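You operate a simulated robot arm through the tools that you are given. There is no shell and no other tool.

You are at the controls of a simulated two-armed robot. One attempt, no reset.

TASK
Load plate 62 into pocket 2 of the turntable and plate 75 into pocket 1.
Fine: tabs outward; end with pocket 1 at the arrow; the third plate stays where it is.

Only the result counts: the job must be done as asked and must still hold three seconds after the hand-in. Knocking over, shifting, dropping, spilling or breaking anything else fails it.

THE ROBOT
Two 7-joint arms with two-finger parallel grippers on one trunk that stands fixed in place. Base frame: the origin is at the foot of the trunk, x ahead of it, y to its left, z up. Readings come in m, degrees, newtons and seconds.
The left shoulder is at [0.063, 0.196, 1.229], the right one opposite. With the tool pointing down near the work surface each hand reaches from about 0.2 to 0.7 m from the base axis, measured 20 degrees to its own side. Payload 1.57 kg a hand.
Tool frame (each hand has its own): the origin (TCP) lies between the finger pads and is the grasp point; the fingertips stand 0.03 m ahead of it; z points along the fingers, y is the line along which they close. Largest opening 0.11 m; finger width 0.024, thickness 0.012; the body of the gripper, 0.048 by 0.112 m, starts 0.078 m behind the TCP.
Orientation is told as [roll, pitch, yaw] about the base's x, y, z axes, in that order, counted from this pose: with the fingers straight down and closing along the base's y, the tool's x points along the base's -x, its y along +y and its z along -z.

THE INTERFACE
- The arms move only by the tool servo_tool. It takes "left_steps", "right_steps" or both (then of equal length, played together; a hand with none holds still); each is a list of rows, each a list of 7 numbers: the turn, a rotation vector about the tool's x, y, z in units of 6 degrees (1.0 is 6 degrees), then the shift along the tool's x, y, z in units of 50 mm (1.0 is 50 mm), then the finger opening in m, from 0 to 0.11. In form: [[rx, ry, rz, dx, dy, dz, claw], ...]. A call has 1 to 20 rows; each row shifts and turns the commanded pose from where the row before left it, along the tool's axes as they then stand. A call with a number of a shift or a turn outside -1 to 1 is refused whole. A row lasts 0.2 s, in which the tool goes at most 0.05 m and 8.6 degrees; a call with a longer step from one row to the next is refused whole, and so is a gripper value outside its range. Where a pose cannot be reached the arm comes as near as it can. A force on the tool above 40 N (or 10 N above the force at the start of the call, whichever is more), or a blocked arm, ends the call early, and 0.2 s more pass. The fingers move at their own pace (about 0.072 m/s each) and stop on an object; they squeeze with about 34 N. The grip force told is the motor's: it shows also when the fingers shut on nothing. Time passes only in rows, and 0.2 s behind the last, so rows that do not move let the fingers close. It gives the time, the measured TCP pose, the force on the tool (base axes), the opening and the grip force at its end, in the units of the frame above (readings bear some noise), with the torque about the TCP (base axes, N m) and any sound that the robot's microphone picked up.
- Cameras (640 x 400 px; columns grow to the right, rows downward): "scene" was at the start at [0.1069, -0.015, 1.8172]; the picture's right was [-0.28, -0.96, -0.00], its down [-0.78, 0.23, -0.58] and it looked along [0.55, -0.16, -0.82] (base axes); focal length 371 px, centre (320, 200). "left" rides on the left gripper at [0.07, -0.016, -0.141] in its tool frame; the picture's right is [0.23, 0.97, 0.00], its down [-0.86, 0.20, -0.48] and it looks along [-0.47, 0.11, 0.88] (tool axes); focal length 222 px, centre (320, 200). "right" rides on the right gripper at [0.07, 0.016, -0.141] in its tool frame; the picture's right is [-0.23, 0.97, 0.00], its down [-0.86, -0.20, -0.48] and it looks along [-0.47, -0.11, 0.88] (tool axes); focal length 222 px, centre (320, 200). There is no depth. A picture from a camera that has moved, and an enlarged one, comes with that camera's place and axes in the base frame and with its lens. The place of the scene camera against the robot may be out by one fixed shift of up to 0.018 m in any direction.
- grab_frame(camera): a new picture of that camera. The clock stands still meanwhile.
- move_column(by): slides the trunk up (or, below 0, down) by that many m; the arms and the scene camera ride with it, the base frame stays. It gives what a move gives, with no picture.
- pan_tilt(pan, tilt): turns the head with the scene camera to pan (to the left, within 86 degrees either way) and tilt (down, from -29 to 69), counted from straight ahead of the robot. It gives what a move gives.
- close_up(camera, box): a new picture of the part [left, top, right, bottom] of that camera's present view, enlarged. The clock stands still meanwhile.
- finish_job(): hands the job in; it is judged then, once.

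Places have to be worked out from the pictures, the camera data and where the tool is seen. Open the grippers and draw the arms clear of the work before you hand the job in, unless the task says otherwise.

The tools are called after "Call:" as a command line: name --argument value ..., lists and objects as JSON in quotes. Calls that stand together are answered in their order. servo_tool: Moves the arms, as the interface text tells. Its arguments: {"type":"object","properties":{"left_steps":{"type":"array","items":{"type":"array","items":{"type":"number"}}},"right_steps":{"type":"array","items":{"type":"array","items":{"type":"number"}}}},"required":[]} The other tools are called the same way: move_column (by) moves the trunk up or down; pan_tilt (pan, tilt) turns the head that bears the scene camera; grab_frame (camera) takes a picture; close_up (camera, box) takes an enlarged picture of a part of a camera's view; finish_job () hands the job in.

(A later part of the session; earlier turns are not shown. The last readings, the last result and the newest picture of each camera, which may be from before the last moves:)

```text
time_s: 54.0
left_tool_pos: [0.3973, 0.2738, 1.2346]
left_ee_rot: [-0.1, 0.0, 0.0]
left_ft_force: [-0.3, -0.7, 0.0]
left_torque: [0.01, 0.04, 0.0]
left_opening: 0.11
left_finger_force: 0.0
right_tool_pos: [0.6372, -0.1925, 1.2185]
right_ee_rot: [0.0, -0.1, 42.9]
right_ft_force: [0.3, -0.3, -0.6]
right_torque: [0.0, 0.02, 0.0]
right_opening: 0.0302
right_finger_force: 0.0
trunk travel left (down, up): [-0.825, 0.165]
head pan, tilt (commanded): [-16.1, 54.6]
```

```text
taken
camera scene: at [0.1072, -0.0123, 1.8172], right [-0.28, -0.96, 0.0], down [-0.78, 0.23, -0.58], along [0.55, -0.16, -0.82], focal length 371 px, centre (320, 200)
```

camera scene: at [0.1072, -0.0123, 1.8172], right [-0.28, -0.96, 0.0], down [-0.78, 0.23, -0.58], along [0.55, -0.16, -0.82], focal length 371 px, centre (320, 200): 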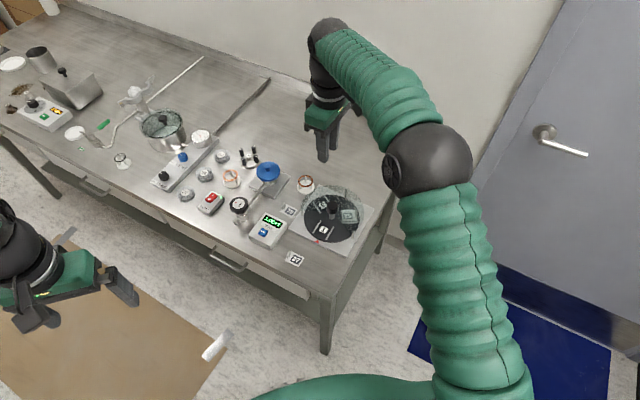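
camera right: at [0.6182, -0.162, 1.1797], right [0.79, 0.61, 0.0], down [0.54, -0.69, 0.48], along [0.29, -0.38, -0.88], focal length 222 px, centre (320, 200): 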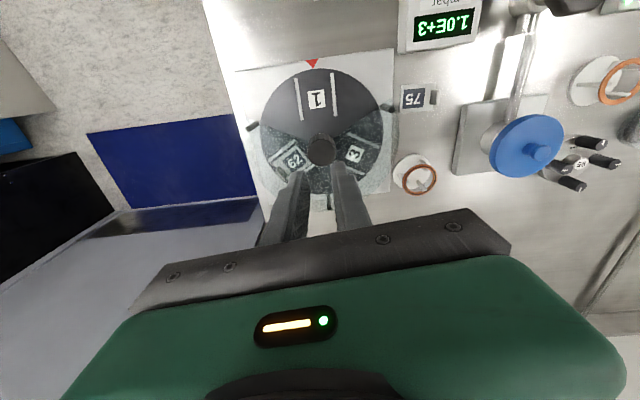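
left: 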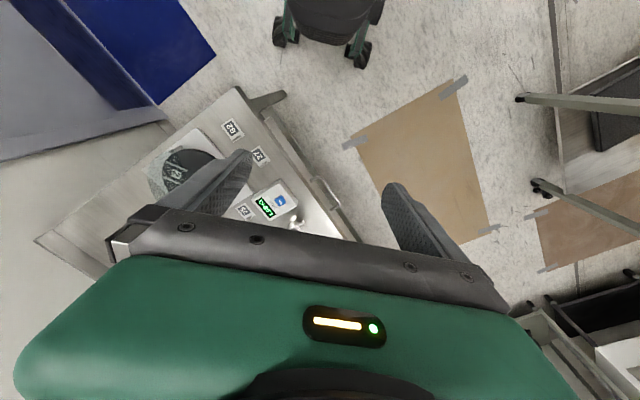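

Re-estimating from the pictures, the wrist sits ~0.26 m behind the TCP, so a 30° outward tilt should reach plate 75 without lowering the trunk. I tilt the hand 30° about its closing axis and check the result.

Call:
servo_tool --right_steps '[[0, -1, 0, 0, 0, 0, 0.03], [0, -1, 0, 0, 0, 0, 0.03], [0, -1, 0, 0, 0, 0, 0.03], [0, -1, 0, 0, 0, 0, 0.03], [0, -1, 0, 0, 0, 0, 0.03], [0, 0, 0, 0, 0, 0, 0.03]]'

Call:
grab_frame --camera "right"

Call:
grab_frame --camera "scene"

```text
time_s: 55.4
left_tool_pos: [0.398, 0.2741, 1.2339]
left_ee_rot: [0.0, 0.1, 0.0]
left_ft_force: [-0.7, 0.5, 0.4]
left_torque: [0.02, 0.01, -0.01]
left_opening: 0.1098
left_finger_force: 0.2
right_tool_pos: [0.6395, -0.192, 1.2178]
right_ee_rot: [-0.1, -30.1, 43.0]
right_ft_force: [0.2, 0.6, 0.5]
right_torque: [-0.02, -0.03, -0.01]
right_opening: 0.03
right_finger_force: 0.1
trunk travel left (down, up): [-0.825, 0.165]
head pan, tilt (commanded): [-16.1, 54.6]
```

```text
taken
camera right: at [0.5304, -0.2692, 1.3038], right [-0.52, 0.85, 0.11], down [0.5, 0.19, 0.84], along [0.69, 0.5, -0.53], focal length 222 px, centre (320, 200)
```

right: 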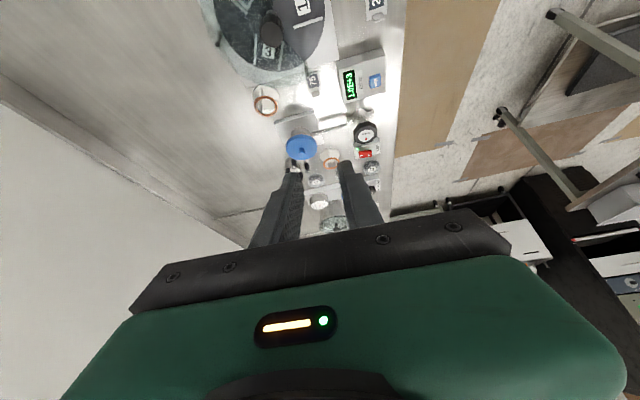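

```text
taken
camera scene: at [0.107, -0.0137, 1.8172], right [-0.28, -0.96, 0.0], down [-0.78, 0.23, -0.58], along [0.55, -0.16, -0.82], focal length 371 px, centre (320, 200)
```

scene: 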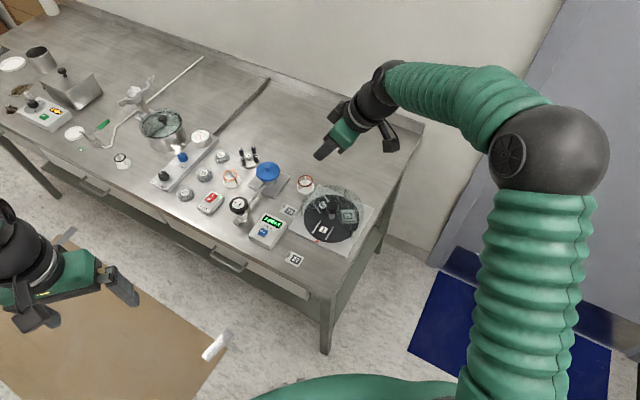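

The tilt came out as planned (pitch -30, yaw 43). I advance along the finger direction toward plate 75, stopping about 10 cm short.

Call:
servo_tool --right_steps '[[0, 0, 0, 0.03, 0.0, 0.85, 0.03], [0, 0, 0, 0.03, 0.0, 0.85, 0.03], [0, 0, 0, 0.03, 0.0, 0.85, 0.03], [0, 0, 0, 0.03, 0.0, 0.85, 0.03], [0, 0, 0, 0, 0, 0, 0.03]]'

Call:
grab_frame --camera "right"

Call:
close_up --camera "right" --box '[230, 80, 410, 220]'

Call:
close_up --camera "scene" --box '[250, 130, 410, 270]'

```text
time_s: 56.6
left_tool_pos: [0.3975, 0.2743, 1.2342]
left_ee_rot: [0.0, -0.2, 0.0]
left_ft_force: [0.3, 0.6, -0.3]
left_torque: [0.01, 0.0, -0.04]
left_opening: 0.11
left_finger_force: 0.1
right_tool_pos: [0.6966, -0.1378, 1.0633]
right_ee_rot: [0.0, -30.0, 43.1]
right_ft_force: [-0.1, 0.2, 0.7]
right_torque: [0.03, 0.0, 0.0]
right_opening: 0.0301
right_finger_force: 0.2
trunk travel left (down, up): [-0.825, 0.165]
head pan, tilt (commanded): [-16.1, 54.6]
```

```text
taken
camera right: at [0.5888, -0.2135, 1.1514], right [-0.52, 0.85, 0.11], down [0.5, 0.2, 0.84], along [0.69, 0.49, -0.53], focal length 222 px, centre (320, 200)
```

right: 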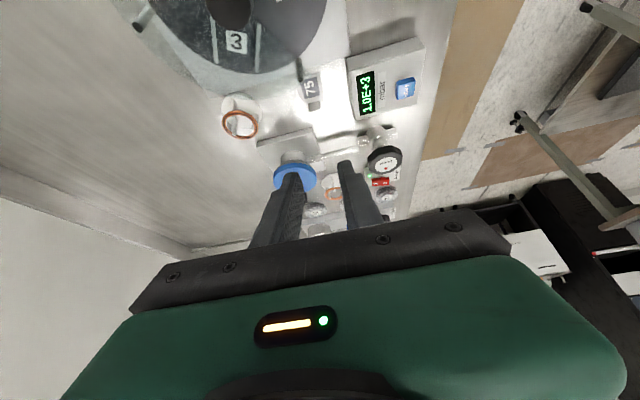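

```text
2.86 times, centred on (320, 150) of right
camera zoom: at [0.5888, -0.2135, 1.1514], right [-0.52, 0.85, 0.11], down [0.5, 0.2, 0.84], along [0.69, 0.49, -0.53], focal length 635 px, centre (320, 343)
```

zoom: 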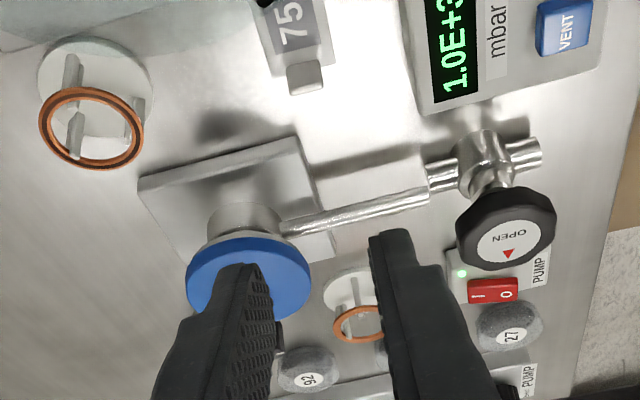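

```text
2.86 times, centred on (330, 200) of scene
camera zoom: at [0.1078, -0.012, 1.8172], right [-0.28, -0.96, 0.0], down [-0.78, 0.23, -0.58], along [0.55, -0.16, -0.82], focal length 1060 px, centre (291, 200)
```

zoom: 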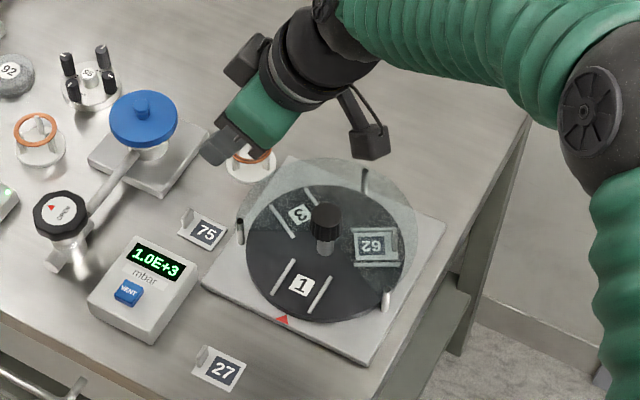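

The hand reaches here and the tab measures (0.7446, -0.089), agreeing with before. I go to a pre-grasp point with the fingers straddling the tab's width, about 4 cm above the grasp height.

Call:
servo_tool --right_steps '[[0, 0, 0, 0.073, 0.019, 0.907, 0.03], [0, 0, 0, 0.073, 0.019, 0.907, 0.03], [0, 0, 0, 0.073, 0.019, 0.907, 0.03], [0, 0, 0, 0, 0, 0, 0.03]]'

Call:
grab_frame --camera "right"

Call:
close_up --camera "right" --box '[250, 90, 390, 210]'

Call:
close_up --camera "scene" --box '[250, 150, 370, 270]'

```text
time_s: 57.6
left_tool_pos: [0.3971, 0.2746, 1.2342]
left_ee_rot: [0.0, -0.1, 0.0]
left_ft_force: [-0.5, -0.1, -0.3]
left_torque: [-0.02, -0.01, 0.01]
left_opening: 0.1098
left_finger_force: 0.0
right_tool_pos: [0.7402, -0.0964, 0.9424]
right_ee_rot: [-0.1, -30.0, 43.0]
right_ft_force: [0.1, 0.3, 0.3]
right_torque: [0.02, 0.01, -0.01]
right_opening: 0.03
right_finger_force: 0.0
trunk travel left (down, up): [-0.825, 0.165]
head pan, tilt (commanded): [-16.1, 54.6]
```

```text
taken
camera right: at [0.6328, -0.1712, 1.0298], right [-0.52, 0.85, 0.11], down [0.5, 0.2, 0.84], along [0.69, 0.49, -0.53], focal length 222 px, centre (320, 200)
```

right: 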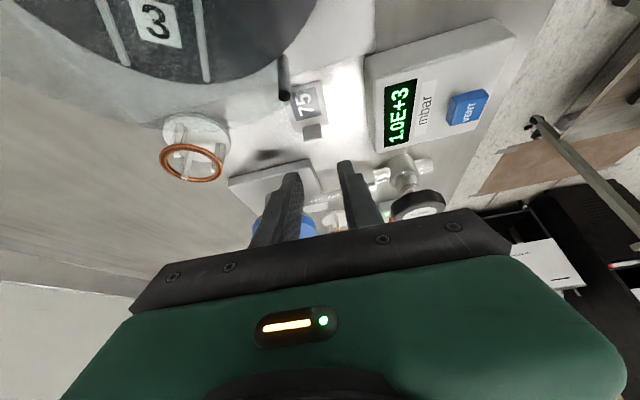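

```text
3.33 times, centred on (320, 150) of right
camera zoom: at [0.6328, -0.1712, 1.0298], right [-0.52, 0.85, 0.11], down [0.5, 0.2, 0.84], along [0.69, 0.49, -0.53], focal length 740 px, centre (320, 367)
```

zoom: 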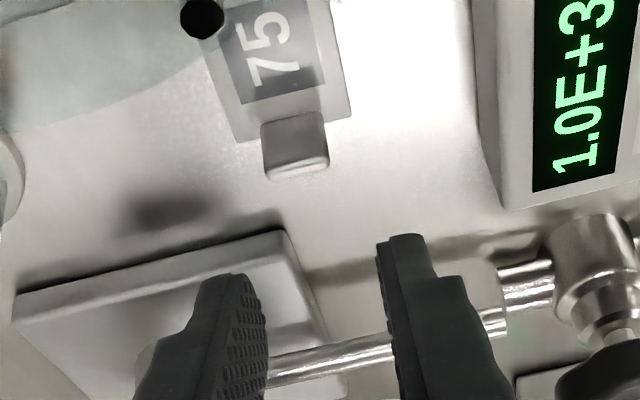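

```text
3.33 times, centred on (310, 210) of scene
camera zoom: at [0.107, -0.0116, 1.8172], right [-0.28, -0.96, 0.0], down [-0.78, 0.23, -0.58], along [0.55, -0.16, -0.82], focal length 1237 px, centre (353, 167)
```

zoom: 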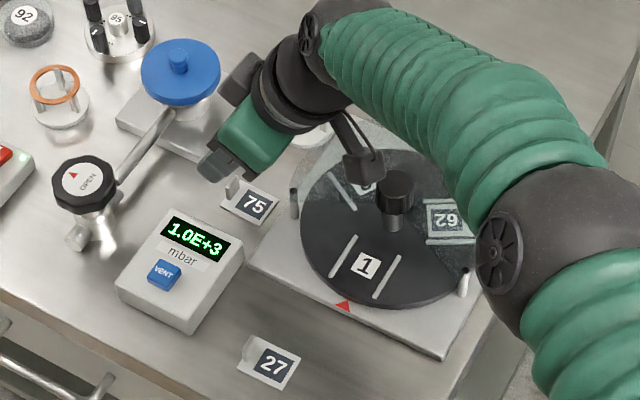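

The close view puts the tab at (0.745, -0.0886), 17 mm wide, top at about z 0.884. I shift 2.4 mm sideways to centre, then drop straight down to TCP z 0.900 so the tips end ~5 mm above the plate, and check.

Call:
servo_tool --right_steps '[[0, 0, 0, 0, 0.048, 0, 0.03], [0, 0, 0, 0.212, 0, 0.367, 0.03], [0, 0, 0, 0.212, 0, 0.367, 0.03], [0, 0, 0, 0, 0, 0, 0.03]]'

Call:
close_up --camera "right" --box '[250, 100, 390, 220]'

Call:
close_up --camera "scene" --box '[260, 160, 360, 260]'

```text
time_s: 58.6
left_tool_pos: [0.3981, 0.2739, 1.2336]
left_ee_rot: [0.0, -0.1, -0.1]
left_ft_force: [-0.9, -0.6, -0.4]
left_torque: [-0.02, 0.01, -0.01]
left_opening: 0.11
left_finger_force: 0.0
right_tool_pos: [0.7363, -0.097, 0.904]
right_ee_rot: [0.0, -30.1, 43.0]
right_ft_force: [0.5, 0.4, -0.1]
right_torque: [0.01, -0.02, -0.01]
right_opening: 0.0299
right_finger_force: 0.1
right hand out of reach, approached as far as the arm can: row 3
trunk travel left (down, up): [-0.825, 0.165]
head pan, tilt (commanded): [-16.1, 54.6]
```

```text
3.33 times, centred on (320, 160) of right
camera zoom: at [0.6276, -0.1725, 0.9904], right [-0.52, 0.85, 0.11], down [0.5, 0.2, 0.84], along [0.69, 0.49, -0.53], focal length 740 px, centre (320, 333)
```

zoom: 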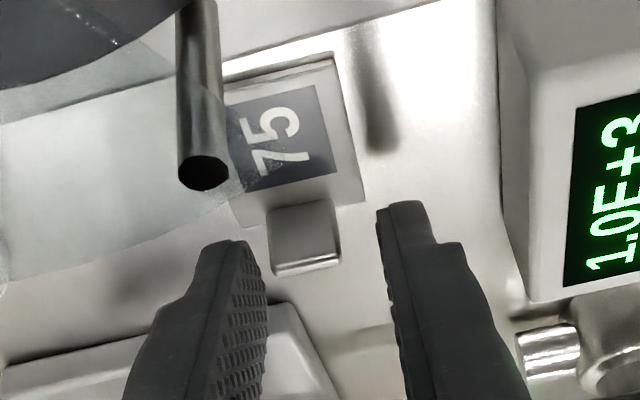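

```text
4.00 times, centred on (310, 210) of scene
camera zoom: at [0.1074, -0.0123, 1.8172], right [-0.28, -0.96, 0.0], down [-0.78, 0.23, -0.58], along [0.55, -0.16, -0.82], focal length 1484 px, centre (360, 160)
```

zoom: 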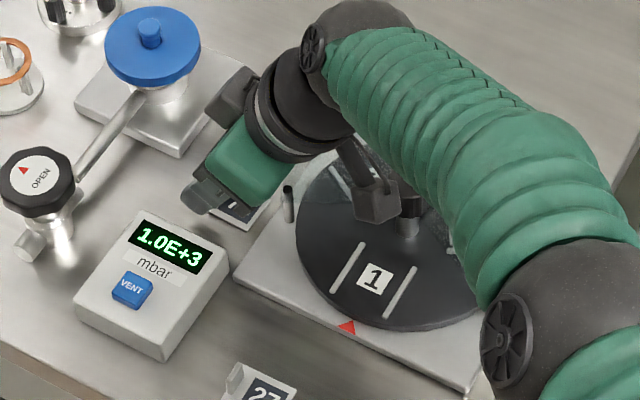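

The arm is just at its limit (TCP 0.7363, -0.097, 0.904), well centred across the tab. I use the trunk to lower the whole arm straight down 5 mm more.

Call:
move_column --by -0.005

Call:
close_up --camera "right" --box '[250, 100, 390, 220]'

```text
time_s: 59.1
left_tool_pos: [0.398, 0.2744, 1.2281]
left_ee_rot: [0.0, 0.0, 0.0]
left_ft_force: [0.3, 0.2, 0.2]
left_torque: [0.02, 0.01, 0.01]
left_opening: 0.1102
left_finger_force: 0.1
right_tool_pos: [0.7356, -0.0962, 0.8981]
right_ee_rot: [0.0, -30.0, 43.1]
right_ft_force: [0.5, 0.2, 0.7]
right_torque: [0.02, 0.01, 0.0]
right_opening: 0.0297
right_finger_force: 0.0
trunk travel left (down, up): [-0.82, 0.17]
head pan, tilt (commanded): [-16.1, 54.6]
```

```text
3.33 times, centred on (320, 160) of right
camera zoom: at [0.628, -0.1724, 0.9851], right [-0.52, 0.85, 0.11], down [0.5, 0.2, 0.84], along [0.69, 0.49, -0.53], focal length 740 px, centre (320, 333)
```

zoom: 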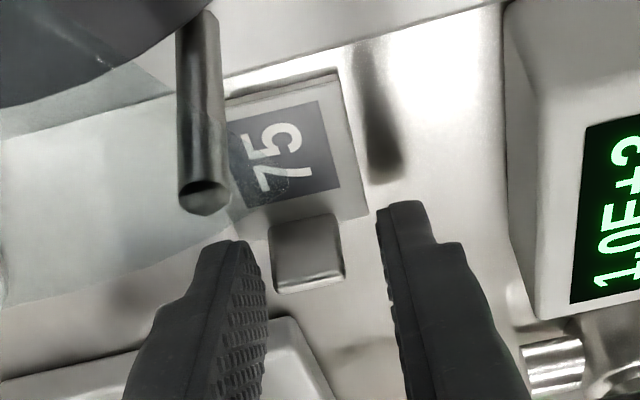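

From the picture the tab sits ~3 mm off-centre between the pads. I raise the hand 3 cm (reach is easier there), shift 3.2 mm sideways and 3 mm forward, then let the trunk bring it down.

Call:
servo_tool --right_steps '[[0, 0, 0, -0.3, 0, -0.52, 0.03], [0, 0, 0, -0.052, -0.064, 0.03, 0.03], [0, 0, 0, 0, 0, 0, 0.03], [0, 0, 0, 0, 0, 0, 0.03]]'

Call:
close_up --camera "right" --box '[250, 100, 390, 220]'

```text
time_s: 60.1
left_tool_pos: [0.3974, 0.2729, 1.2304]
left_ee_rot: [0.0, -0.1, 0.1]
left_ft_force: [1.2, -0.3, -0.6]
left_torque: [0.0, 0.01, 0.03]
left_opening: 0.1099
left_finger_force: 0.1
right_tool_pos: [0.7384, -0.0957, 0.9293]
right_ee_rot: [0.0, -30.0, 43.0]
right_ft_force: [0.3, 0.7, 0.1]
right_torque: [-0.01, -0.03, 0.03]
right_opening: 0.0299
right_finger_force: 0.0
trunk travel left (down, up): [-0.82, 0.17]
head pan, tilt (commanded): [-16.1, 54.6]
```

```text
3.33 times, centred on (320, 160) of right
camera zoom: at [0.6305, -0.1723, 1.0166], right [-0.52, 0.85, 0.11], down [0.5, 0.2, 0.84], along [0.69, 0.49, -0.53], focal length 740 px, centre (320, 333)
```

zoom: 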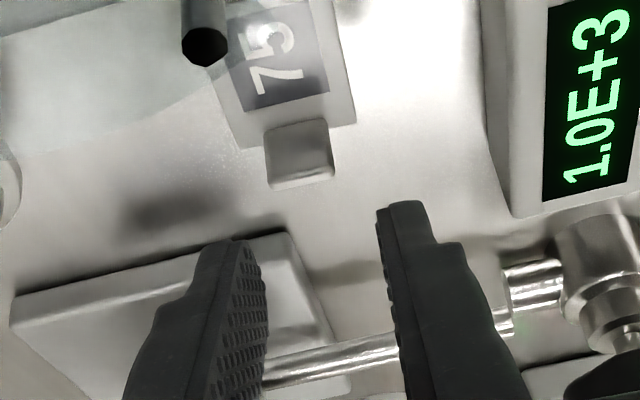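

Now the tab is only 1.5 mm off; I trim that and lower the trunk 30 mm so the pads come down on both sides of the tab.

Call:
servo_tool --right_steps '[[0, 0, 0, 0, -0.03, 0, 0.03], [0, 0, 0, 0, 0, 0, 0.03]]'

Call:
move_column --by -0.03

Call:
close_up --camera "right" --box '[250, 100, 390, 220]'

```text
time_s: 60.7
left_tool_pos: [0.3981, 0.2743, 1.2289]
left_ee_rot: [0.0, -0.1, 0.0]
left_ft_force: [0.0, 0.7, 0.2]
left_torque: [0.03, -0.01, 0.01]
left_opening: 0.1101
left_finger_force: 0.1
right_tool_pos: [0.7413, -0.0971, 0.9282]
right_ee_rot: [0.0, -30.0, 43.0]
right_ft_force: [-0.6, -0.6, 0.2]
right_torque: [-0.01, 0.0, 0.0]
right_opening: 0.0298
right_finger_force: 0.0
trunk travel left (down, up): [-0.82, 0.17]
head pan, tilt (commanded): [-16.1, 54.6]
```

```text
time_s: 61.5
left_tool_pos: [0.3985, 0.2737, 1.1992]
left_ee_rot: [0.0, -0.1, -0.1]
left_ft_force: [-0.1, -0.4, 0.9]
left_torque: [-0.01, -0.04, -0.02]
left_opening: 0.11
left_finger_force: 0.0
right_tool_pos: [0.7395, -0.0971, 0.8998]
right_ee_rot: [0.0, -30.0, 43.0]
right_ft_force: [-0.4, -0.1, 0.3]
right_torque: [0.02, 0.03, 0.01]
right_opening: 0.0299
right_finger_force: 0.1
trunk travel left (down, up): [-0.79, 0.2]
head pan, tilt (commanded): [-16.1, 54.6]
```

```text
3.33 times, centred on (320, 160) of right
camera zoom: at [0.6326, -0.1731, 0.9857], right [-0.52, 0.85, 0.11], down [0.5, 0.2, 0.84], along [0.69, 0.49, -0.53], focal length 740 px, centre (320, 333)
```

zoom: 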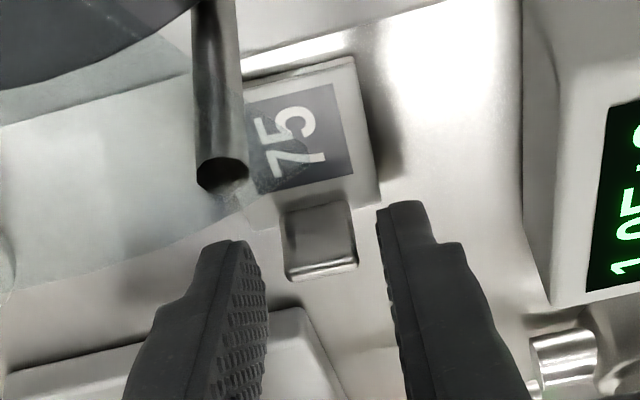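

The tab is centred between the pads with ~14 mm of overlap. I close on it.

Call:
servo_tool --right_steps '[[0, 0, 0, 0, 0, 0, 0.02], [0, 0, 0, 0, 0, 0, 0.01], [0, 0, 0, 0, 0, 0, 0.005], [0, 0, 0, 0, 0, 0, 0.005]]'

Call:
close_up --camera "right" --box '[250, 100, 390, 220]'

```text
time_s: 62.5
left_tool_pos: [0.3966, 0.2744, 1.199]
left_ee_rot: [0.1, -0.2, 0.0]
left_ft_force: [0.6, -0.3, 0.2]
left_torque: [0.01, -0.01, 0.01]
left_opening: 0.1103
left_finger_force: 0.0
right_tool_pos: [0.7399, -0.0966, 0.8992]
right_ee_rot: [0.0, -30.1, 43.0]
right_ft_force: [0.7, -0.2, 2.5]
right_torque: [0.02, 0.03, 0.03]
right_opening: 0.017
right_finger_force: 31.9
trunk travel left (down, up): [-0.79, 0.2]
head pan, tilt (commanded): [-16.1, 54.6]
```

```text
3.33 times, centred on (320, 160) of right
camera zoom: at [0.6324, -0.1732, 0.9859], right [-0.52, 0.85, 0.11], down [0.5, 0.2, 0.84], along [0.69, 0.49, -0.53], focal length 740 px, centre (320, 333)
```

zoom: 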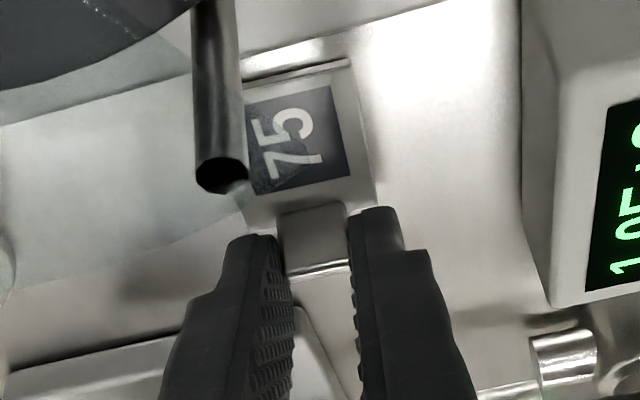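

Held firmly (17 mm, 32 N). I lift it straight up by raising the trunk 35 mm back to its start height.

Call:
move_column --by 0.035

Call:
close_up --camera "right" --box '[250, 100, 390, 220]'

Call:
close_up --camera "scene" --box '[250, 150, 370, 270]'

```text
time_s: 63.3
left_tool_pos: [0.3982, 0.2734, 1.2344]
left_ee_rot: [0.0, 0.0, 0.0]
left_ft_force: [0.3, 0.0, 0.2]
left_torque: [-0.06, -0.03, 0.0]
left_opening: 0.1099
left_finger_force: 0.1
right_tool_pos: [0.7401, -0.0976, 0.9331]
right_ee_rot: [0.0, -30.1, 43.0]
right_ft_force: [0.0, -0.2, 0.2]
right_torque: [0.01, 0.02, -0.03]
right_opening: 0.017
right_finger_force: 32.4
trunk travel left (down, up): [-0.825, 0.165]
head pan, tilt (commanded): [-16.1, 54.6]
```

```text
3.33 times, centred on (320, 160) of right
camera zoom: at [0.6323, -0.1732, 1.0204], right [-0.52, 0.85, 0.11], down [0.5, 0.2, 0.84], along [0.69, 0.49, -0.53], focal length 740 px, centre (320, 333)
```

zoom: 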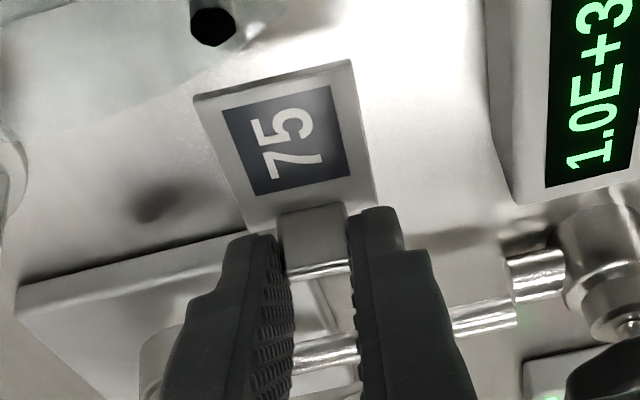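

```text
3.33 times, centred on (310, 210) of scene
camera zoom: at [0.1075, -0.0123, 1.8172], right [-0.28, -0.96, 0.0], down [-0.78, 0.23, -0.58], along [0.55, -0.16, -0.82], focal length 1237 px, centre (353, 167)
```

zoom: 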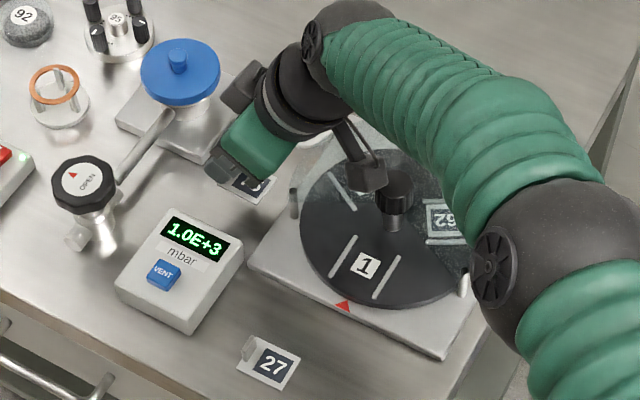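

Plate 75 is up and steady in the grip. I raise it another 10 cm and carry it over to plate 62's old spot, keeping the tilt.

Call:
servo_tool --right_steps '[[0, 0, 0, -0.333, 0, -0.577, 0.005], [0, 0, 0, -0.333, 0, -0.577, 0.005], [0, 0, 0, -0.333, 0, -0.577, 0.005], [0, 0, 0, 0.633, 0.4616, -0.3656, 0.005], [0, 0, 0, 0.633, 0.4616, -0.3656, 0.005], [0, 0, 0, 0.633, 0.4616, -0.3656, 0.005], [0, 0, 0, 0.633, 0.4616, -0.3656, 0.005], [0, 0, 0, 0.633, 0.4616, -0.3656, 0.005], [0, 0, 0, 0, 0, 0, 0.005]]'

Call:
grab_frame --camera "right"

Call:
grab_frame --camera "scene"

```text
time_s: 65.3
left_tool_pos: [0.3975, 0.273, 1.2353]
left_ee_rot: [0.1, 0.1, 0.0]
left_ft_force: [0.1, -0.5, 1.1]
left_torque: [0.0, 0.02, 0.02]
left_opening: 0.1101
left_finger_force: 0.1
right_tool_pos: [0.5269, -0.1346, 1.0354]
right_ee_rot: [0.0, -30.0, 42.9]
right_ft_force: [0.3, 0.1, -0.6]
right_torque: [0.0, -0.01, -0.04]
right_opening: 0.0171
right_finger_force: 32.1
trunk travel left (down, up): [-0.825, 0.165]
head pan, tilt (commanded): [-16.1, 54.6]
```

```text
taken
camera right: at [0.419, -0.2106, 1.1229], right [-0.52, 0.85, 0.11], down [0.5, 0.19, 0.84], along [0.69, 0.49, -0.53], focal length 222 px, centre (320, 200)
```

right: 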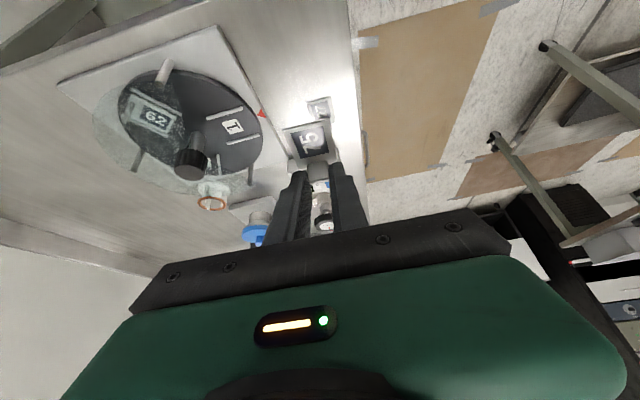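

```text
taken
camera scene: at [0.107, -0.0131, 1.8172], right [-0.28, -0.96, 0.0], down [-0.78, 0.23, -0.58], along [0.55, -0.16, -0.82], focal length 371 px, centre (320, 200)
```

scene: 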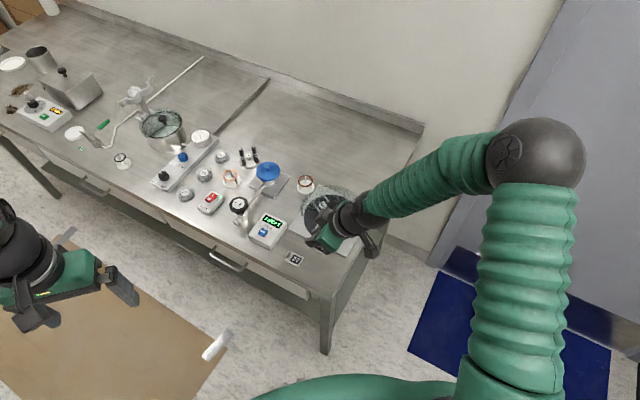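

Descending now to z 0.93 over the staging spot, then I check clearance to plate 27 before touching down.

Call:
servo_tool --right_steps '[[0, 0, 0, 0.35, 0, 0.606, 0.005], [0, 0, 0, 0.35, 0, 0.606, 0.005], [0, 0, 0, 0.35, 0, 0.606, 0.005], [0, 0, 0, 0, 0, 0, 0.005]]'

Call:
close_up --camera "right" --box '[230, 80, 390, 220]'

Call:
close_up --camera "scene" --box '[270, 190, 390, 290]'

```text
time_s: 66.3
left_tool_pos: [0.3973, 0.2732, 1.2345]
left_ee_rot: [0.0, -0.2, 0.1]
left_ft_force: [-0.3, -0.2, 0.8]
left_torque: [-0.06, -0.01, 0.01]
left_opening: 0.1098
left_finger_force: 0.0
right_tool_pos: [0.5271, -0.1388, 0.9282]
right_ee_rot: [0.1, -30.2, 43.0]
right_ft_force: [0.5, -0.7, -0.7]
right_torque: [0.03, -0.03, -0.01]
right_opening: 0.0172
right_finger_force: 32.1
trunk travel left (down, up): [-0.825, 0.165]
head pan, tilt (commanded): [-16.1, 54.6]
```

```text
2.86 times, centred on (310, 150) of right
camera zoom: at [0.4194, -0.2141, 1.0152], right [-0.52, 0.85, 0.11], down [0.5, 0.2, 0.84], along [0.69, 0.5, -0.53], focal length 635 px, centre (349, 343)
```

zoom: 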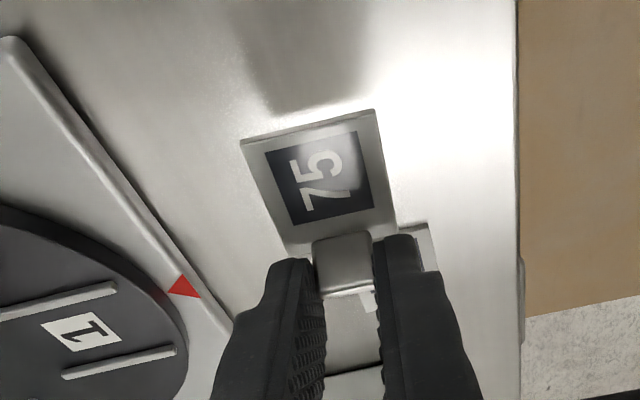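

```text
4.00 times, centred on (330, 240) of scene
camera zoom: at [0.1065, -0.0132, 1.8172], right [-0.28, -0.96, 0.0], down [-0.78, 0.23, -0.58], along [0.55, -0.16, -0.82], focal length 1484 px, centre (280, 40)
```

zoom: 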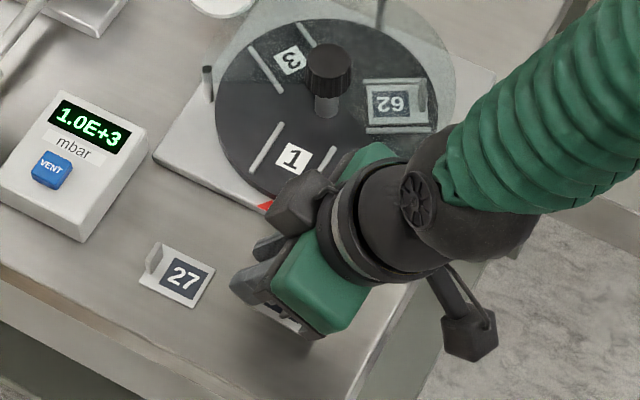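

Clear of plate 27. I lower the last 29 mm gently to touch the table.

Call:
servo_tool --right_steps '[[0, 0, 0, 0.13, 0, 0.225, 0.005], [0, 0, 0, 0.13, 0, 0.225, 0.005], [0, 0, 0, 0.03, 0, 0.052, 0.005], [0, 0, 0, 0.01, 0, 0.017, 0.005], [0, 0, 0, 0, 0, 0, 0.005]]'

Call:
close_up --camera "right" --box '[230, 80, 390, 220]'

```text
time_s: 67.5
left_tool_pos: [0.3986, 0.2736, 1.234]
left_ee_rot: [0.0, 0.0, 0.1]
left_ft_force: [0.4, -0.6, -0.1]
left_torque: [0.0, -0.03, 0.01]
left_opening: 0.1101
left_finger_force: 0.1
right_tool_pos: [0.5268, -0.1369, 0.8989]
right_ee_rot: [0.0, -30.1, 43.0]
right_ft_force: [0.3, 1.0, 0.4]
right_torque: [0.0, 0.0, -0.01]
right_opening: 0.0171
right_finger_force: 31.8
trunk travel left (down, up): [-0.825, 0.165]
head pan, tilt (commanded): [-16.1, 54.6]
```

```text
2.86 times, centred on (310, 150) of right
camera zoom: at [0.4197, -0.2136, 0.9861], right [-0.52, 0.85, 0.11], down [0.5, 0.2, 0.84], along [0.69, 0.5, -0.53], focal length 635 px, centre (349, 343)
```

zoom: 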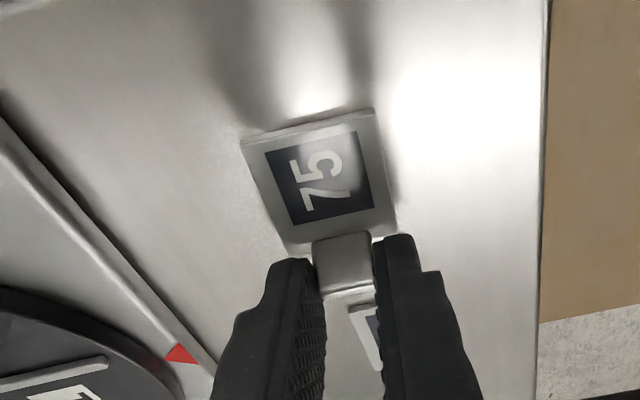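

No contact force yet at z 0.899; I go 2 mm further.

Call:
servo_tool --right_steps '[[0, 0, 0, 0.01, 0, 0.017, 0.005], [0, 0, 0, 0.01, 0, 0.017, 0.005], [0, 0, 0, 0, 0, 0, 0.005]]'

```text
time_s: 68.3
left_tool_pos: [0.3961, 0.2735, 1.2352]
left_ee_rot: [-0.1, -0.2, 0.0]
left_ft_force: [0.7, 0.5, -0.3]
left_torque: [-0.01, -0.02, 0.04]
left_opening: 0.1101
left_finger_force: 0.0
right_tool_pos: [0.5273, -0.1366, 0.8997]
right_ee_rot: [-0.2, -30.4, 43.1]
right_ft_force: [3.0, -1.0, 25.3]
right_torque: [-0.3, 0.23, 0.04]
right_opening: 0.0169
right_finger_force: 32.3
trunk travel left (down, up): [-0.825, 0.165]
head pan, tilt (commanded): [-16.1, 54.6]
```

Firm contact at 25 N, so the plate is on the table. I back off about 1 mm, open, and rise straight up.

Call:
servo_tool --right_steps '[[0, 0, 0, -0.013, 0, -0.023, 0.005], [0, 0, 0, 0, 0, 0, 0.02], [0, 0, 0, 0, 0, 0, 0.035], [0, 0, 0, 0, 0, 0, 0.035], [0, 0, 0, -0.1, 0, -0.173, 0.035], [0, 0, 0, -0.35, 0, -0.606, 0.035], [0, 0, 0, -0.35, 0, -0.606, 0.035], [0, 0, 0, -0.35, 0, -0.606, 0.035], [0, 0, 0, 0, 0, 0, 0.035]]'

Call:
grab_frame --camera "right"

Call:
close_up --camera "scene" --box '[270, 170, 390, 290]'

```text
time_s: 70.3
left_tool_pos: [0.3979, 0.2741, 1.2335]
left_ee_rot: [0.1, 0.0, 0.0]
left_ft_force: [0.6, 0.1, 1.0]
left_torque: [0.02, -0.01, -0.03]
left_opening: 0.1102
left_finger_force: 0.0
right_tool_pos: [0.5278, -0.1368, 1.015]
right_ee_rot: [-0.1, -30.0, 43.0]
right_ft_force: [0.2, -0.7, 0.0]
right_torque: [-0.02, 0.02, 0.01]
right_opening: 0.0351
right_finger_force: 0.0
trunk travel left (down, up): [-0.825, 0.165]
head pan, tilt (commanded): [-16.1, 54.6]
```

```text
taken
camera right: at [0.4201, -0.2137, 1.1015], right [-0.52, 0.85, 0.11], down [0.5, 0.2, 0.84], along [0.69, 0.5, -0.53], focal length 222 px, centre (320, 200)
```

right: 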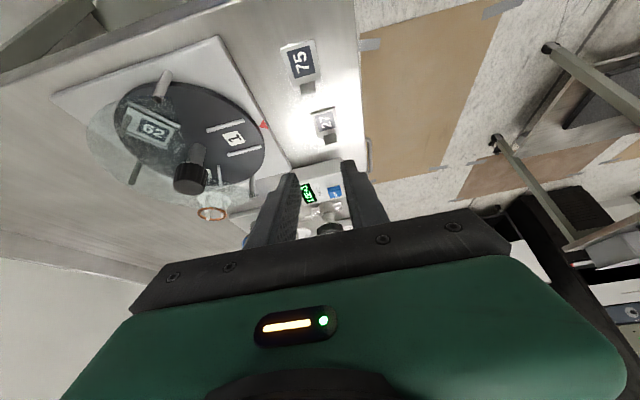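

```text
3.33 times, centred on (330, 230) of scene
camera zoom: at [0.107, -0.0129, 1.8172], right [-0.28, -0.96, 0.0], down [-0.78, 0.23, -0.58], along [0.55, -0.16, -0.82], focal length 1237 px, centre (287, 100)
```

zoom: 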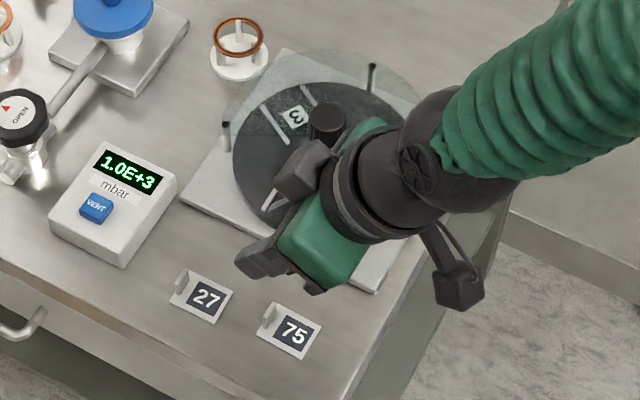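

Plate 75 rests at the staging spot and plate 27 is untouched. I level the hand and turn it to yaw -47 for the upright thin-pinch grasp.

Call:
servo_tool --right_steps '[[0, 1, 0, 0, 0, 0, 0.03], [0, 1, 0, 0, 0, 0, 0.03], [0, 1, 0, 0, 0, 0, 0.03], [0, 1, 0, 0, 0, 0, 0.03], [0, 1, 0, 0, 0, 0, 0.03], [0, 0, 1, 0, 0, -0.1, 0.03], [0, 0, 1, 0, 0, -0.1, 0.03], [0, 0, 1, 0, 0, -0.1, 0.03], [0, 0, 1, 0, 0, -0.1, 0.03], [0, 0, 1, 0, 0, -0.1, 0.03], [0, 0, 1, 0, 0, 0, 0.03], [0, 0, 1, 0, 0, 0, 0.03], [0, 0, 1, 0, 0, 0, 0.03], [0, 0, 1, 0, 0, 0, 0.03], [0, 0, 1, 0, 0, 0, 0.03], [0, 0, 1, 0, 0, 0, 0.03], [0, 0, 1, 0, 0, 0, 0.03], [0, 0, 1, 0, 0, 0, 0.03], [0, 0, 1, 0, 0, 0, 0.03], [0, 0, 1, 0, 0, 0, 0.03]]'

Call:
close_up --camera "right" --box '[240, 90, 400, 230]'

Call:
close_up --camera "scene" --box '[270, 170, 390, 290]'

```text
time_s: 74.5
left_tool_pos: [0.3988, 0.2737, 1.2336]
left_ee_rot: [0.0, -0.1, 0.1]
left_ft_force: [0.2, -0.4, -0.1]
left_torque: [0.03, 0.0, 0.01]
left_opening: 0.1102
left_finger_force: 0.0
right_tool_pos: [0.5268, -0.1358, 1.0385]
right_ee_rot: [0.0, 0.0, -47.2]
right_ft_force: [-0.5, -0.1, -0.6]
right_torque: [-0.02, 0.0, 0.02]
right_opening: 0.0304
right_finger_force: 0.0
trunk travel left (down, up): [-0.825, 0.165]
head pan, tilt (commanded): [-16.1, 54.6]
```

```text
2.86 times, centred on (320, 160) of right
camera zoom: at [0.4906, -0.0723, 1.1793], right [0.87, 0.5, 0.0], down [0.43, -0.76, 0.48], along [0.24, -0.42, -0.88], focal length 635 px, centre (320, 314)
```

zoom: 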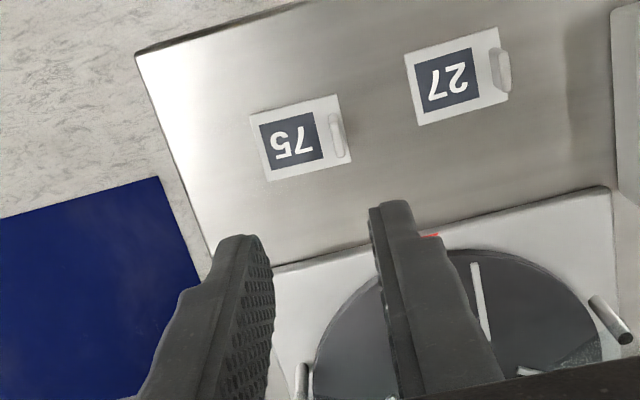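

```text
3.33 times, centred on (330, 230) of scene
camera zoom: at [0.1069, -0.0116, 1.8172], right [-0.28, -0.96, 0.0], down [-0.78, 0.23, -0.58], along [0.55, -0.16, -0.82], focal length 1237 px, centre (287, 100)
```

zoom: 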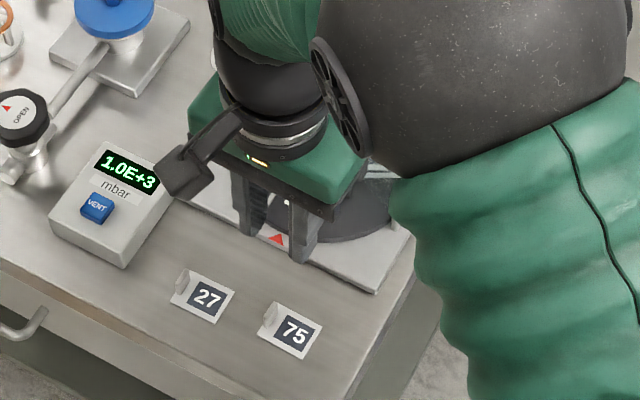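

Plate 75 at staging: centre (0.5194, -0.1414), axis 42.3°, tab at about (0.5326, -0.1294). I align and descend to z 0.964 for a check.

Call:
servo_tool --right_steps '[[0, 0, 0, 0.016, 0.172, 0, 0.03], [0, 0, 0.083, 0, 0, 0, 0.03], [0, 0, 0, 0, 0, 0.745, 0.03], [0, 0, 0, 0, 0, 0.745, 0.03], [0, 0, 0, 0, 0, 0, 0.03]]'

Call:
close_up --camera "right" --box '[250, 110, 390, 230]'

```text
time_s: 75.7
left_tool_pos: [0.3977, 0.2732, 1.234]
left_ee_rot: [0.0, -0.1, 0.0]
left_ft_force: [-0.4, 0.0, -0.2]
left_torque: [0.03, 0.0, 0.03]
left_opening: 0.1098
left_finger_force: 0.0
right_tool_pos: [0.5343, -0.1316, 0.9632]
right_ee_rot: [0.2, 0.0, -47.6]
right_ft_force: [0.3, 0.0, -0.9]
right_torque: [0.0, 0.0, 0.01]
right_opening: 0.0301
right_finger_force: 0.1
trunk travel left (down, up): [-0.825, 0.165]
head pan, tilt (commanded): [-16.1, 54.6]
```

```text
3.33 times, centred on (320, 170) of right
camera zoom: at [0.4974, -0.0665, 1.1046], right [0.87, 0.49, 0.0], down [0.43, -0.77, 0.48], along [0.24, -0.42, -0.88], focal length 740 px, centre (320, 300)
```

zoom: 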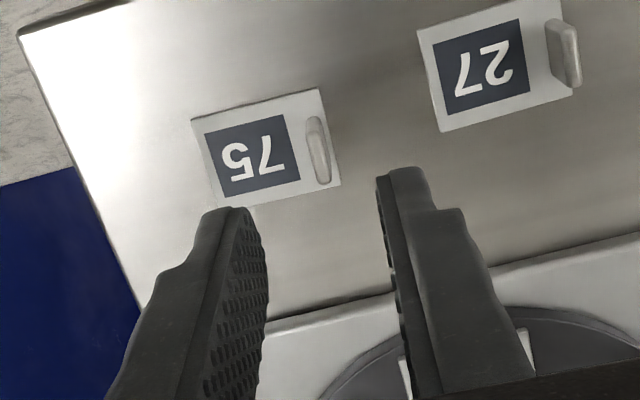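

Good alignment (tab about 2 mm off in x, 1 mm in y). I correct that and descend to grasp height, then close on the tab.

Call:
servo_tool --right_steps '[[0, 0, 0, 0.035, -0.016, 0, 0.03], [0, 0, 0, 0, 0, 0.6, 0.03], [0, 0, 0, 0, 0, 0.6, 0.03], [0, 0, 0, 0, 0, 0.06, 0.03], [0, 0, 0, 0, 0, 0.05, 0.03], [0, 0, 0, 0, 0, 0, 0.03]]'

Call:
close_up --camera "right" --box '[250, 120, 390, 240]'

```text
time_s: 77.1
left_tool_pos: [0.3975, 0.2737, 1.2339]
left_ee_rot: [0.0, 0.0, 0.0]
left_ft_force: [-0.3, 0.0, 0.1]
left_torque: [0.0, 0.02, -0.03]
left_opening: 0.1101
left_finger_force: 0.2
right_tool_pos: [0.5321, -0.1286, 0.8984]
right_ee_rot: [0.1, 0.0, -47.4]
right_ft_force: [-0.6, 1.1, 0.6]
right_torque: [0.02, 0.01, 0.01]
right_opening: 0.0302
right_finger_force: 0.0
trunk travel left (down, up): [-0.825, 0.165]
head pan, tilt (commanded): [-16.1, 54.6]
```

```text
3.33 times, centred on (320, 180) of right
camera zoom: at [0.4971, -0.0649, 1.0391], right [0.87, 0.49, 0.0], down [0.43, -0.77, 0.48], along [0.23, -0.42, -0.88], focal length 740 px, centre (320, 267)
```

zoom: 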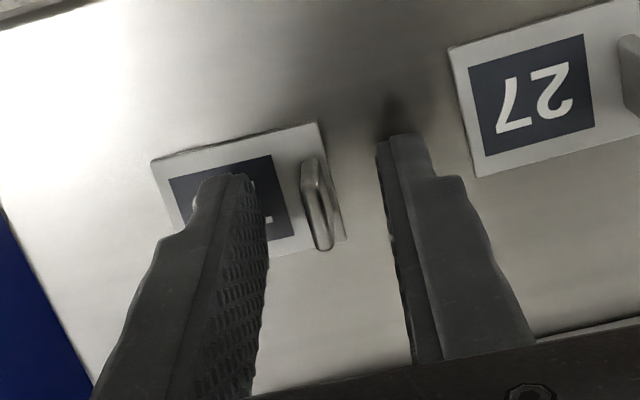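

Tab is between the pads with free space on both sides; closing and lifting 25 mm.

Call:
servo_tool --right_steps '[[0, 0, 0, 0, 0, 0, 0.015], [0, 0, 0, 0, 0, 0, 0.0], [0, 0, 0, 0, 0, 0, 0.0], [0, 0, 0, 0, 0, 0, 0.0], [0, 0, 0, 0, 0, -0.15, 0.0], [0, 0, 0, 0, 0, -0.35, 0.0], [0, 0, 0, 0, 0, 0, 0.0]]'

Call:
close_up --camera "right" --box '[250, 120, 390, 240]'

Call:
close_up --camera "scene" --box '[270, 190, 370, 290]'

```text
time_s: 78.7
left_tool_pos: [0.3992, 0.275, 1.2338]
left_ee_rot: [0.0, 0.1, 0.0]
left_ft_force: [0.2, 1.1, 0.0]
left_torque: [0.0, -0.01, -0.02]
left_opening: 0.1097
left_finger_force: 0.1
right_tool_pos: [0.5318, -0.1292, 0.9239]
right_ee_rot: [0.0, 0.0, -47.5]
right_ft_force: [-0.1, -0.3, -0.5]
right_torque: [-0.02, 0.01, 0.03]
right_opening: 0.004
right_finger_force: 25.0
trunk travel left (down, up): [-0.825, 0.165]
head pan, tilt (commanded): [-16.1, 54.6]
```

```text
3.33 times, centred on (320, 180) of right
camera zoom: at [0.4957, -0.065, 1.0653], right [0.87, 0.49, 0.0], down [0.43, -0.77, 0.48], along [0.23, -0.42, -0.88], focal length 740 px, centre (320, 267)
```

zoom: 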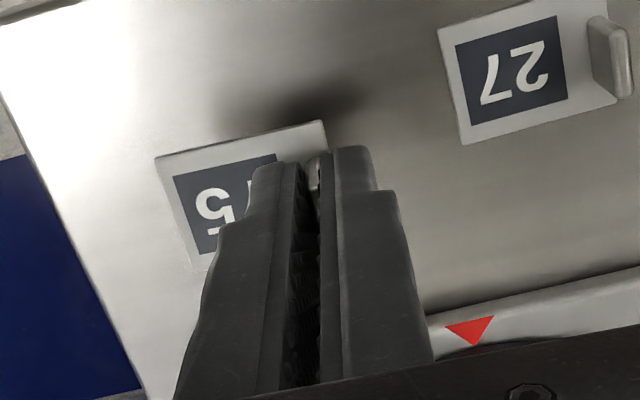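

```text
4.00 times, centred on (320, 240) of scene
camera zoom: at [0.1073, -0.0116, 1.8172], right [-0.28, -0.96, 0.0], down [-0.78, 0.23, -0.58], along [0.55, -0.16, -0.82], focal length 1484 px, centre (320, 40)
```

zoom: 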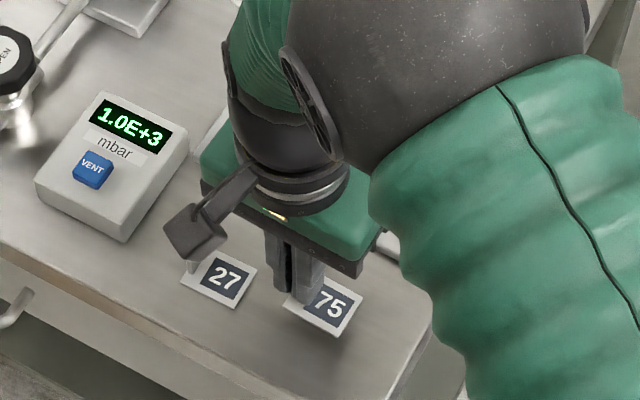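

Plate 75 is held just like 62 was. I raise to z 1.0 and swing to yaw ~44.3.

Call:
servo_tool --right_steps '[[0, 0, 0, 0, 0, -0.8, 0.0], [0, 0, 0, 0, 0, -0.8, 0.0], [0, 0, -0.957, 0, 0, 0, 0.0], [0, 0, -0.957, 0, 0, 0, 0.0], [0, 0, -0.957, 0, 0, 0, 0.0], [0, 0, -0.957, 0, 0, 0, 0.0], [0, 0, -0.957, 0, 0, 0, 0.0], [0, 0, -0.957, 0, 0, 0, 0.0], [0, 0, -0.957, 0, 0, 0, 0.0], [0, 0, -0.957, 0, 0, 0, 0.0], [0, 0, -0.957, 0, 0, 0, 0.0], [0, 0, -0.957, 0, 0, 0, 0.0], [0, 0, -0.957, 0, 0, 0, 0.0], [0, 0, -0.957, 0, 0, 0, 0.0], [0, 0, -0.957, 0, 0, 0, 0.0], [0, 0, -0.957, 0, 0, 0, 0.0], [0, 0, -0.957, 0, 0, 0, 0.0], [0, 0, -0.957, 0, 0, 0, 0.0], [0, 0, 0, 0, 0, 0, 0.0]]'

```text
time_s: 82.7
left_tool_pos: [0.3985, 0.2744, 1.2334]
left_ee_rot: [-0.1, -0.1, 0.0]
left_ft_force: [0.8, 0.6, -0.1]
left_torque: [0.04, 0.01, 0.0]
left_opening: 0.1101
left_finger_force: 0.0
right_tool_pos: [0.5299, -0.13, 1.0036]
right_ee_rot: [-0.1, 0.1, 44.4]
right_ft_force: [0.4, 0.6, -0.4]
right_torque: [0.0, -0.01, 0.01]
right_opening: 0.004
right_finger_force: 24.2
trunk travel left (down, up): [-0.825, 0.165]
head pan, tilt (commanded): [-16.1, 54.6]
```

Now over to pocket 1, hand target about (0.6145, -0.170), still high, followed by a check of plate against rails.

Call:
servo_tool --right_steps '[[0, 0, 0, -0.324, -0.878, 0, 0.0], [0, 0, 0, -0.324, -0.878, 0, 0.0], [0, 0, 0, 0, 0, 0, 0.0], [0, 0, 0, 0, 0, 0.73, 0.0], [0, 0, 0, 0, 0, 0.6, 0.0], [0, 0, 0, 0, 0, 0, 0.0]]'

Call:
close_up --camera "right" --box '[220, 80, 400, 230]'

Call:
close_up --camera "scene" --box '[280, 170, 380, 260]'

```text
time_s: 84.1
left_tool_pos: [0.3996, 0.2737, 1.233]
left_ee_rot: [0.1, -0.1, 0.1]
left_ft_force: [0.7, -0.4, 0.8]
left_torque: [0.04, -0.01, -0.02]
left_opening: 0.1103
left_finger_force: 0.1
right_tool_pos: [0.614, -0.169, 0.9384]
right_ee_rot: [-0.1, -0.1, 44.2]
right_ft_force: [0.0, 0.2, -0.2]
right_torque: [0.03, 0.02, -0.02]
right_opening: 0.0039
right_finger_force: 25.1
trunk travel left (down, up): [-0.825, 0.165]
head pan, tilt (commanded): [-16.1, 54.6]
```

```text
2.67 times, centred on (310, 155) of right
camera zoom: at [0.5522, -0.2052, 1.0806], right [-0.52, 0.86, 0.0], down [0.75, 0.45, 0.48], along [0.41, 0.25, -0.88], focal length 592 px, centre (347, 320)
```

zoom: 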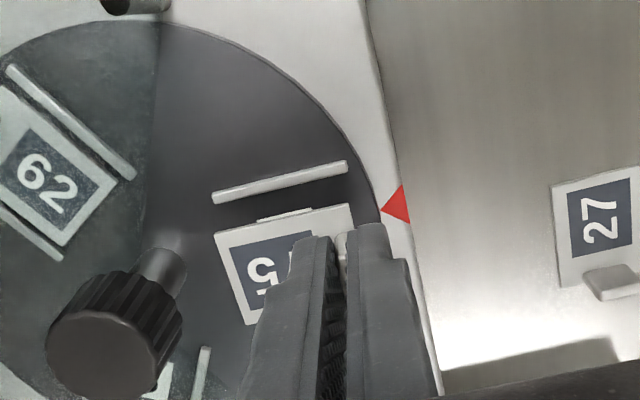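

```text
4.44 times, centred on (330, 215) of scene
camera zoom: at [0.1077, -0.0129, 1.8172], right [-0.28, -0.96, 0.0], down [-0.78, 0.23, -0.58], along [0.55, -0.16, -0.82], focal length 1649 px, centre (276, 133)
```

zoom: 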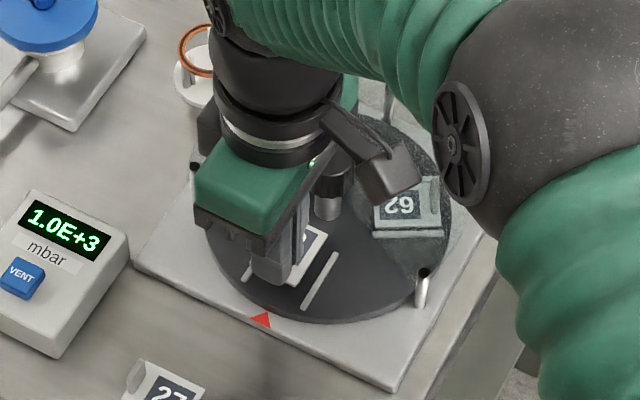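

Plate axis matches the rails; offset is ~1.7 mm across and <1 mm along. I apply it and lower to just above the disk.

Call:
servo_tool --right_steps '[[0, 0, 0, 0.034, -0.014, 0, 0.0], [0, 0, 0, 0, 0, 0.2, 0.0], [0, 0, 0, 0, 0, 0.14, 0.0], [0, 0, 0, 0, 0, 0, 0.0]]'

Call:
close_up --camera "right" --box '[220, 80, 400, 230]'

```text
time_s: 85.1
left_tool_pos: [0.3973, 0.2743, 1.2343]
left_ee_rot: [0.0, -0.1, 0.0]
left_ft_force: [-0.1, 0.1, -0.7]
left_torque: [0.0, -0.03, -0.01]
left_opening: 0.1099
left_finger_force: 0.0
right_tool_pos: [0.6145, -0.1706, 0.9201]
right_ee_rot: [-0.1, 0.0, 44.3]
right_ft_force: [0.6, -0.1, 0.4]
right_torque: [-0.03, 0.05, 0.0]
right_opening: 0.004
right_finger_force: 24.6
trunk travel left (down, up): [-0.825, 0.165]
head pan, tilt (commanded): [-16.1, 54.6]
```

```text
2.67 times, centred on (310, 155) of right
camera zoom: at [0.5521, -0.2067, 1.062], right [-0.52, 0.86, 0.0], down [0.75, 0.45, 0.48], along [0.41, 0.25, -0.88], focal length 592 px, centre (347, 320)
```

zoom: 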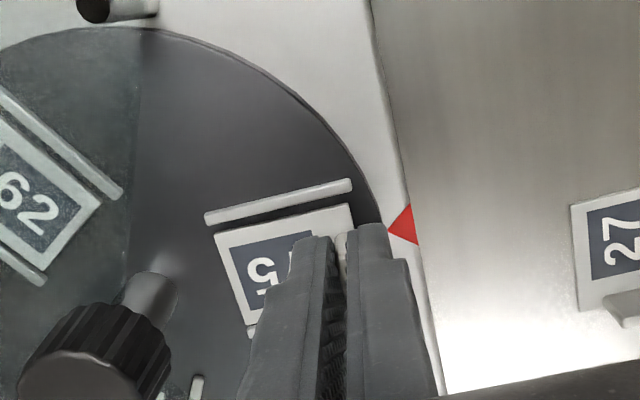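

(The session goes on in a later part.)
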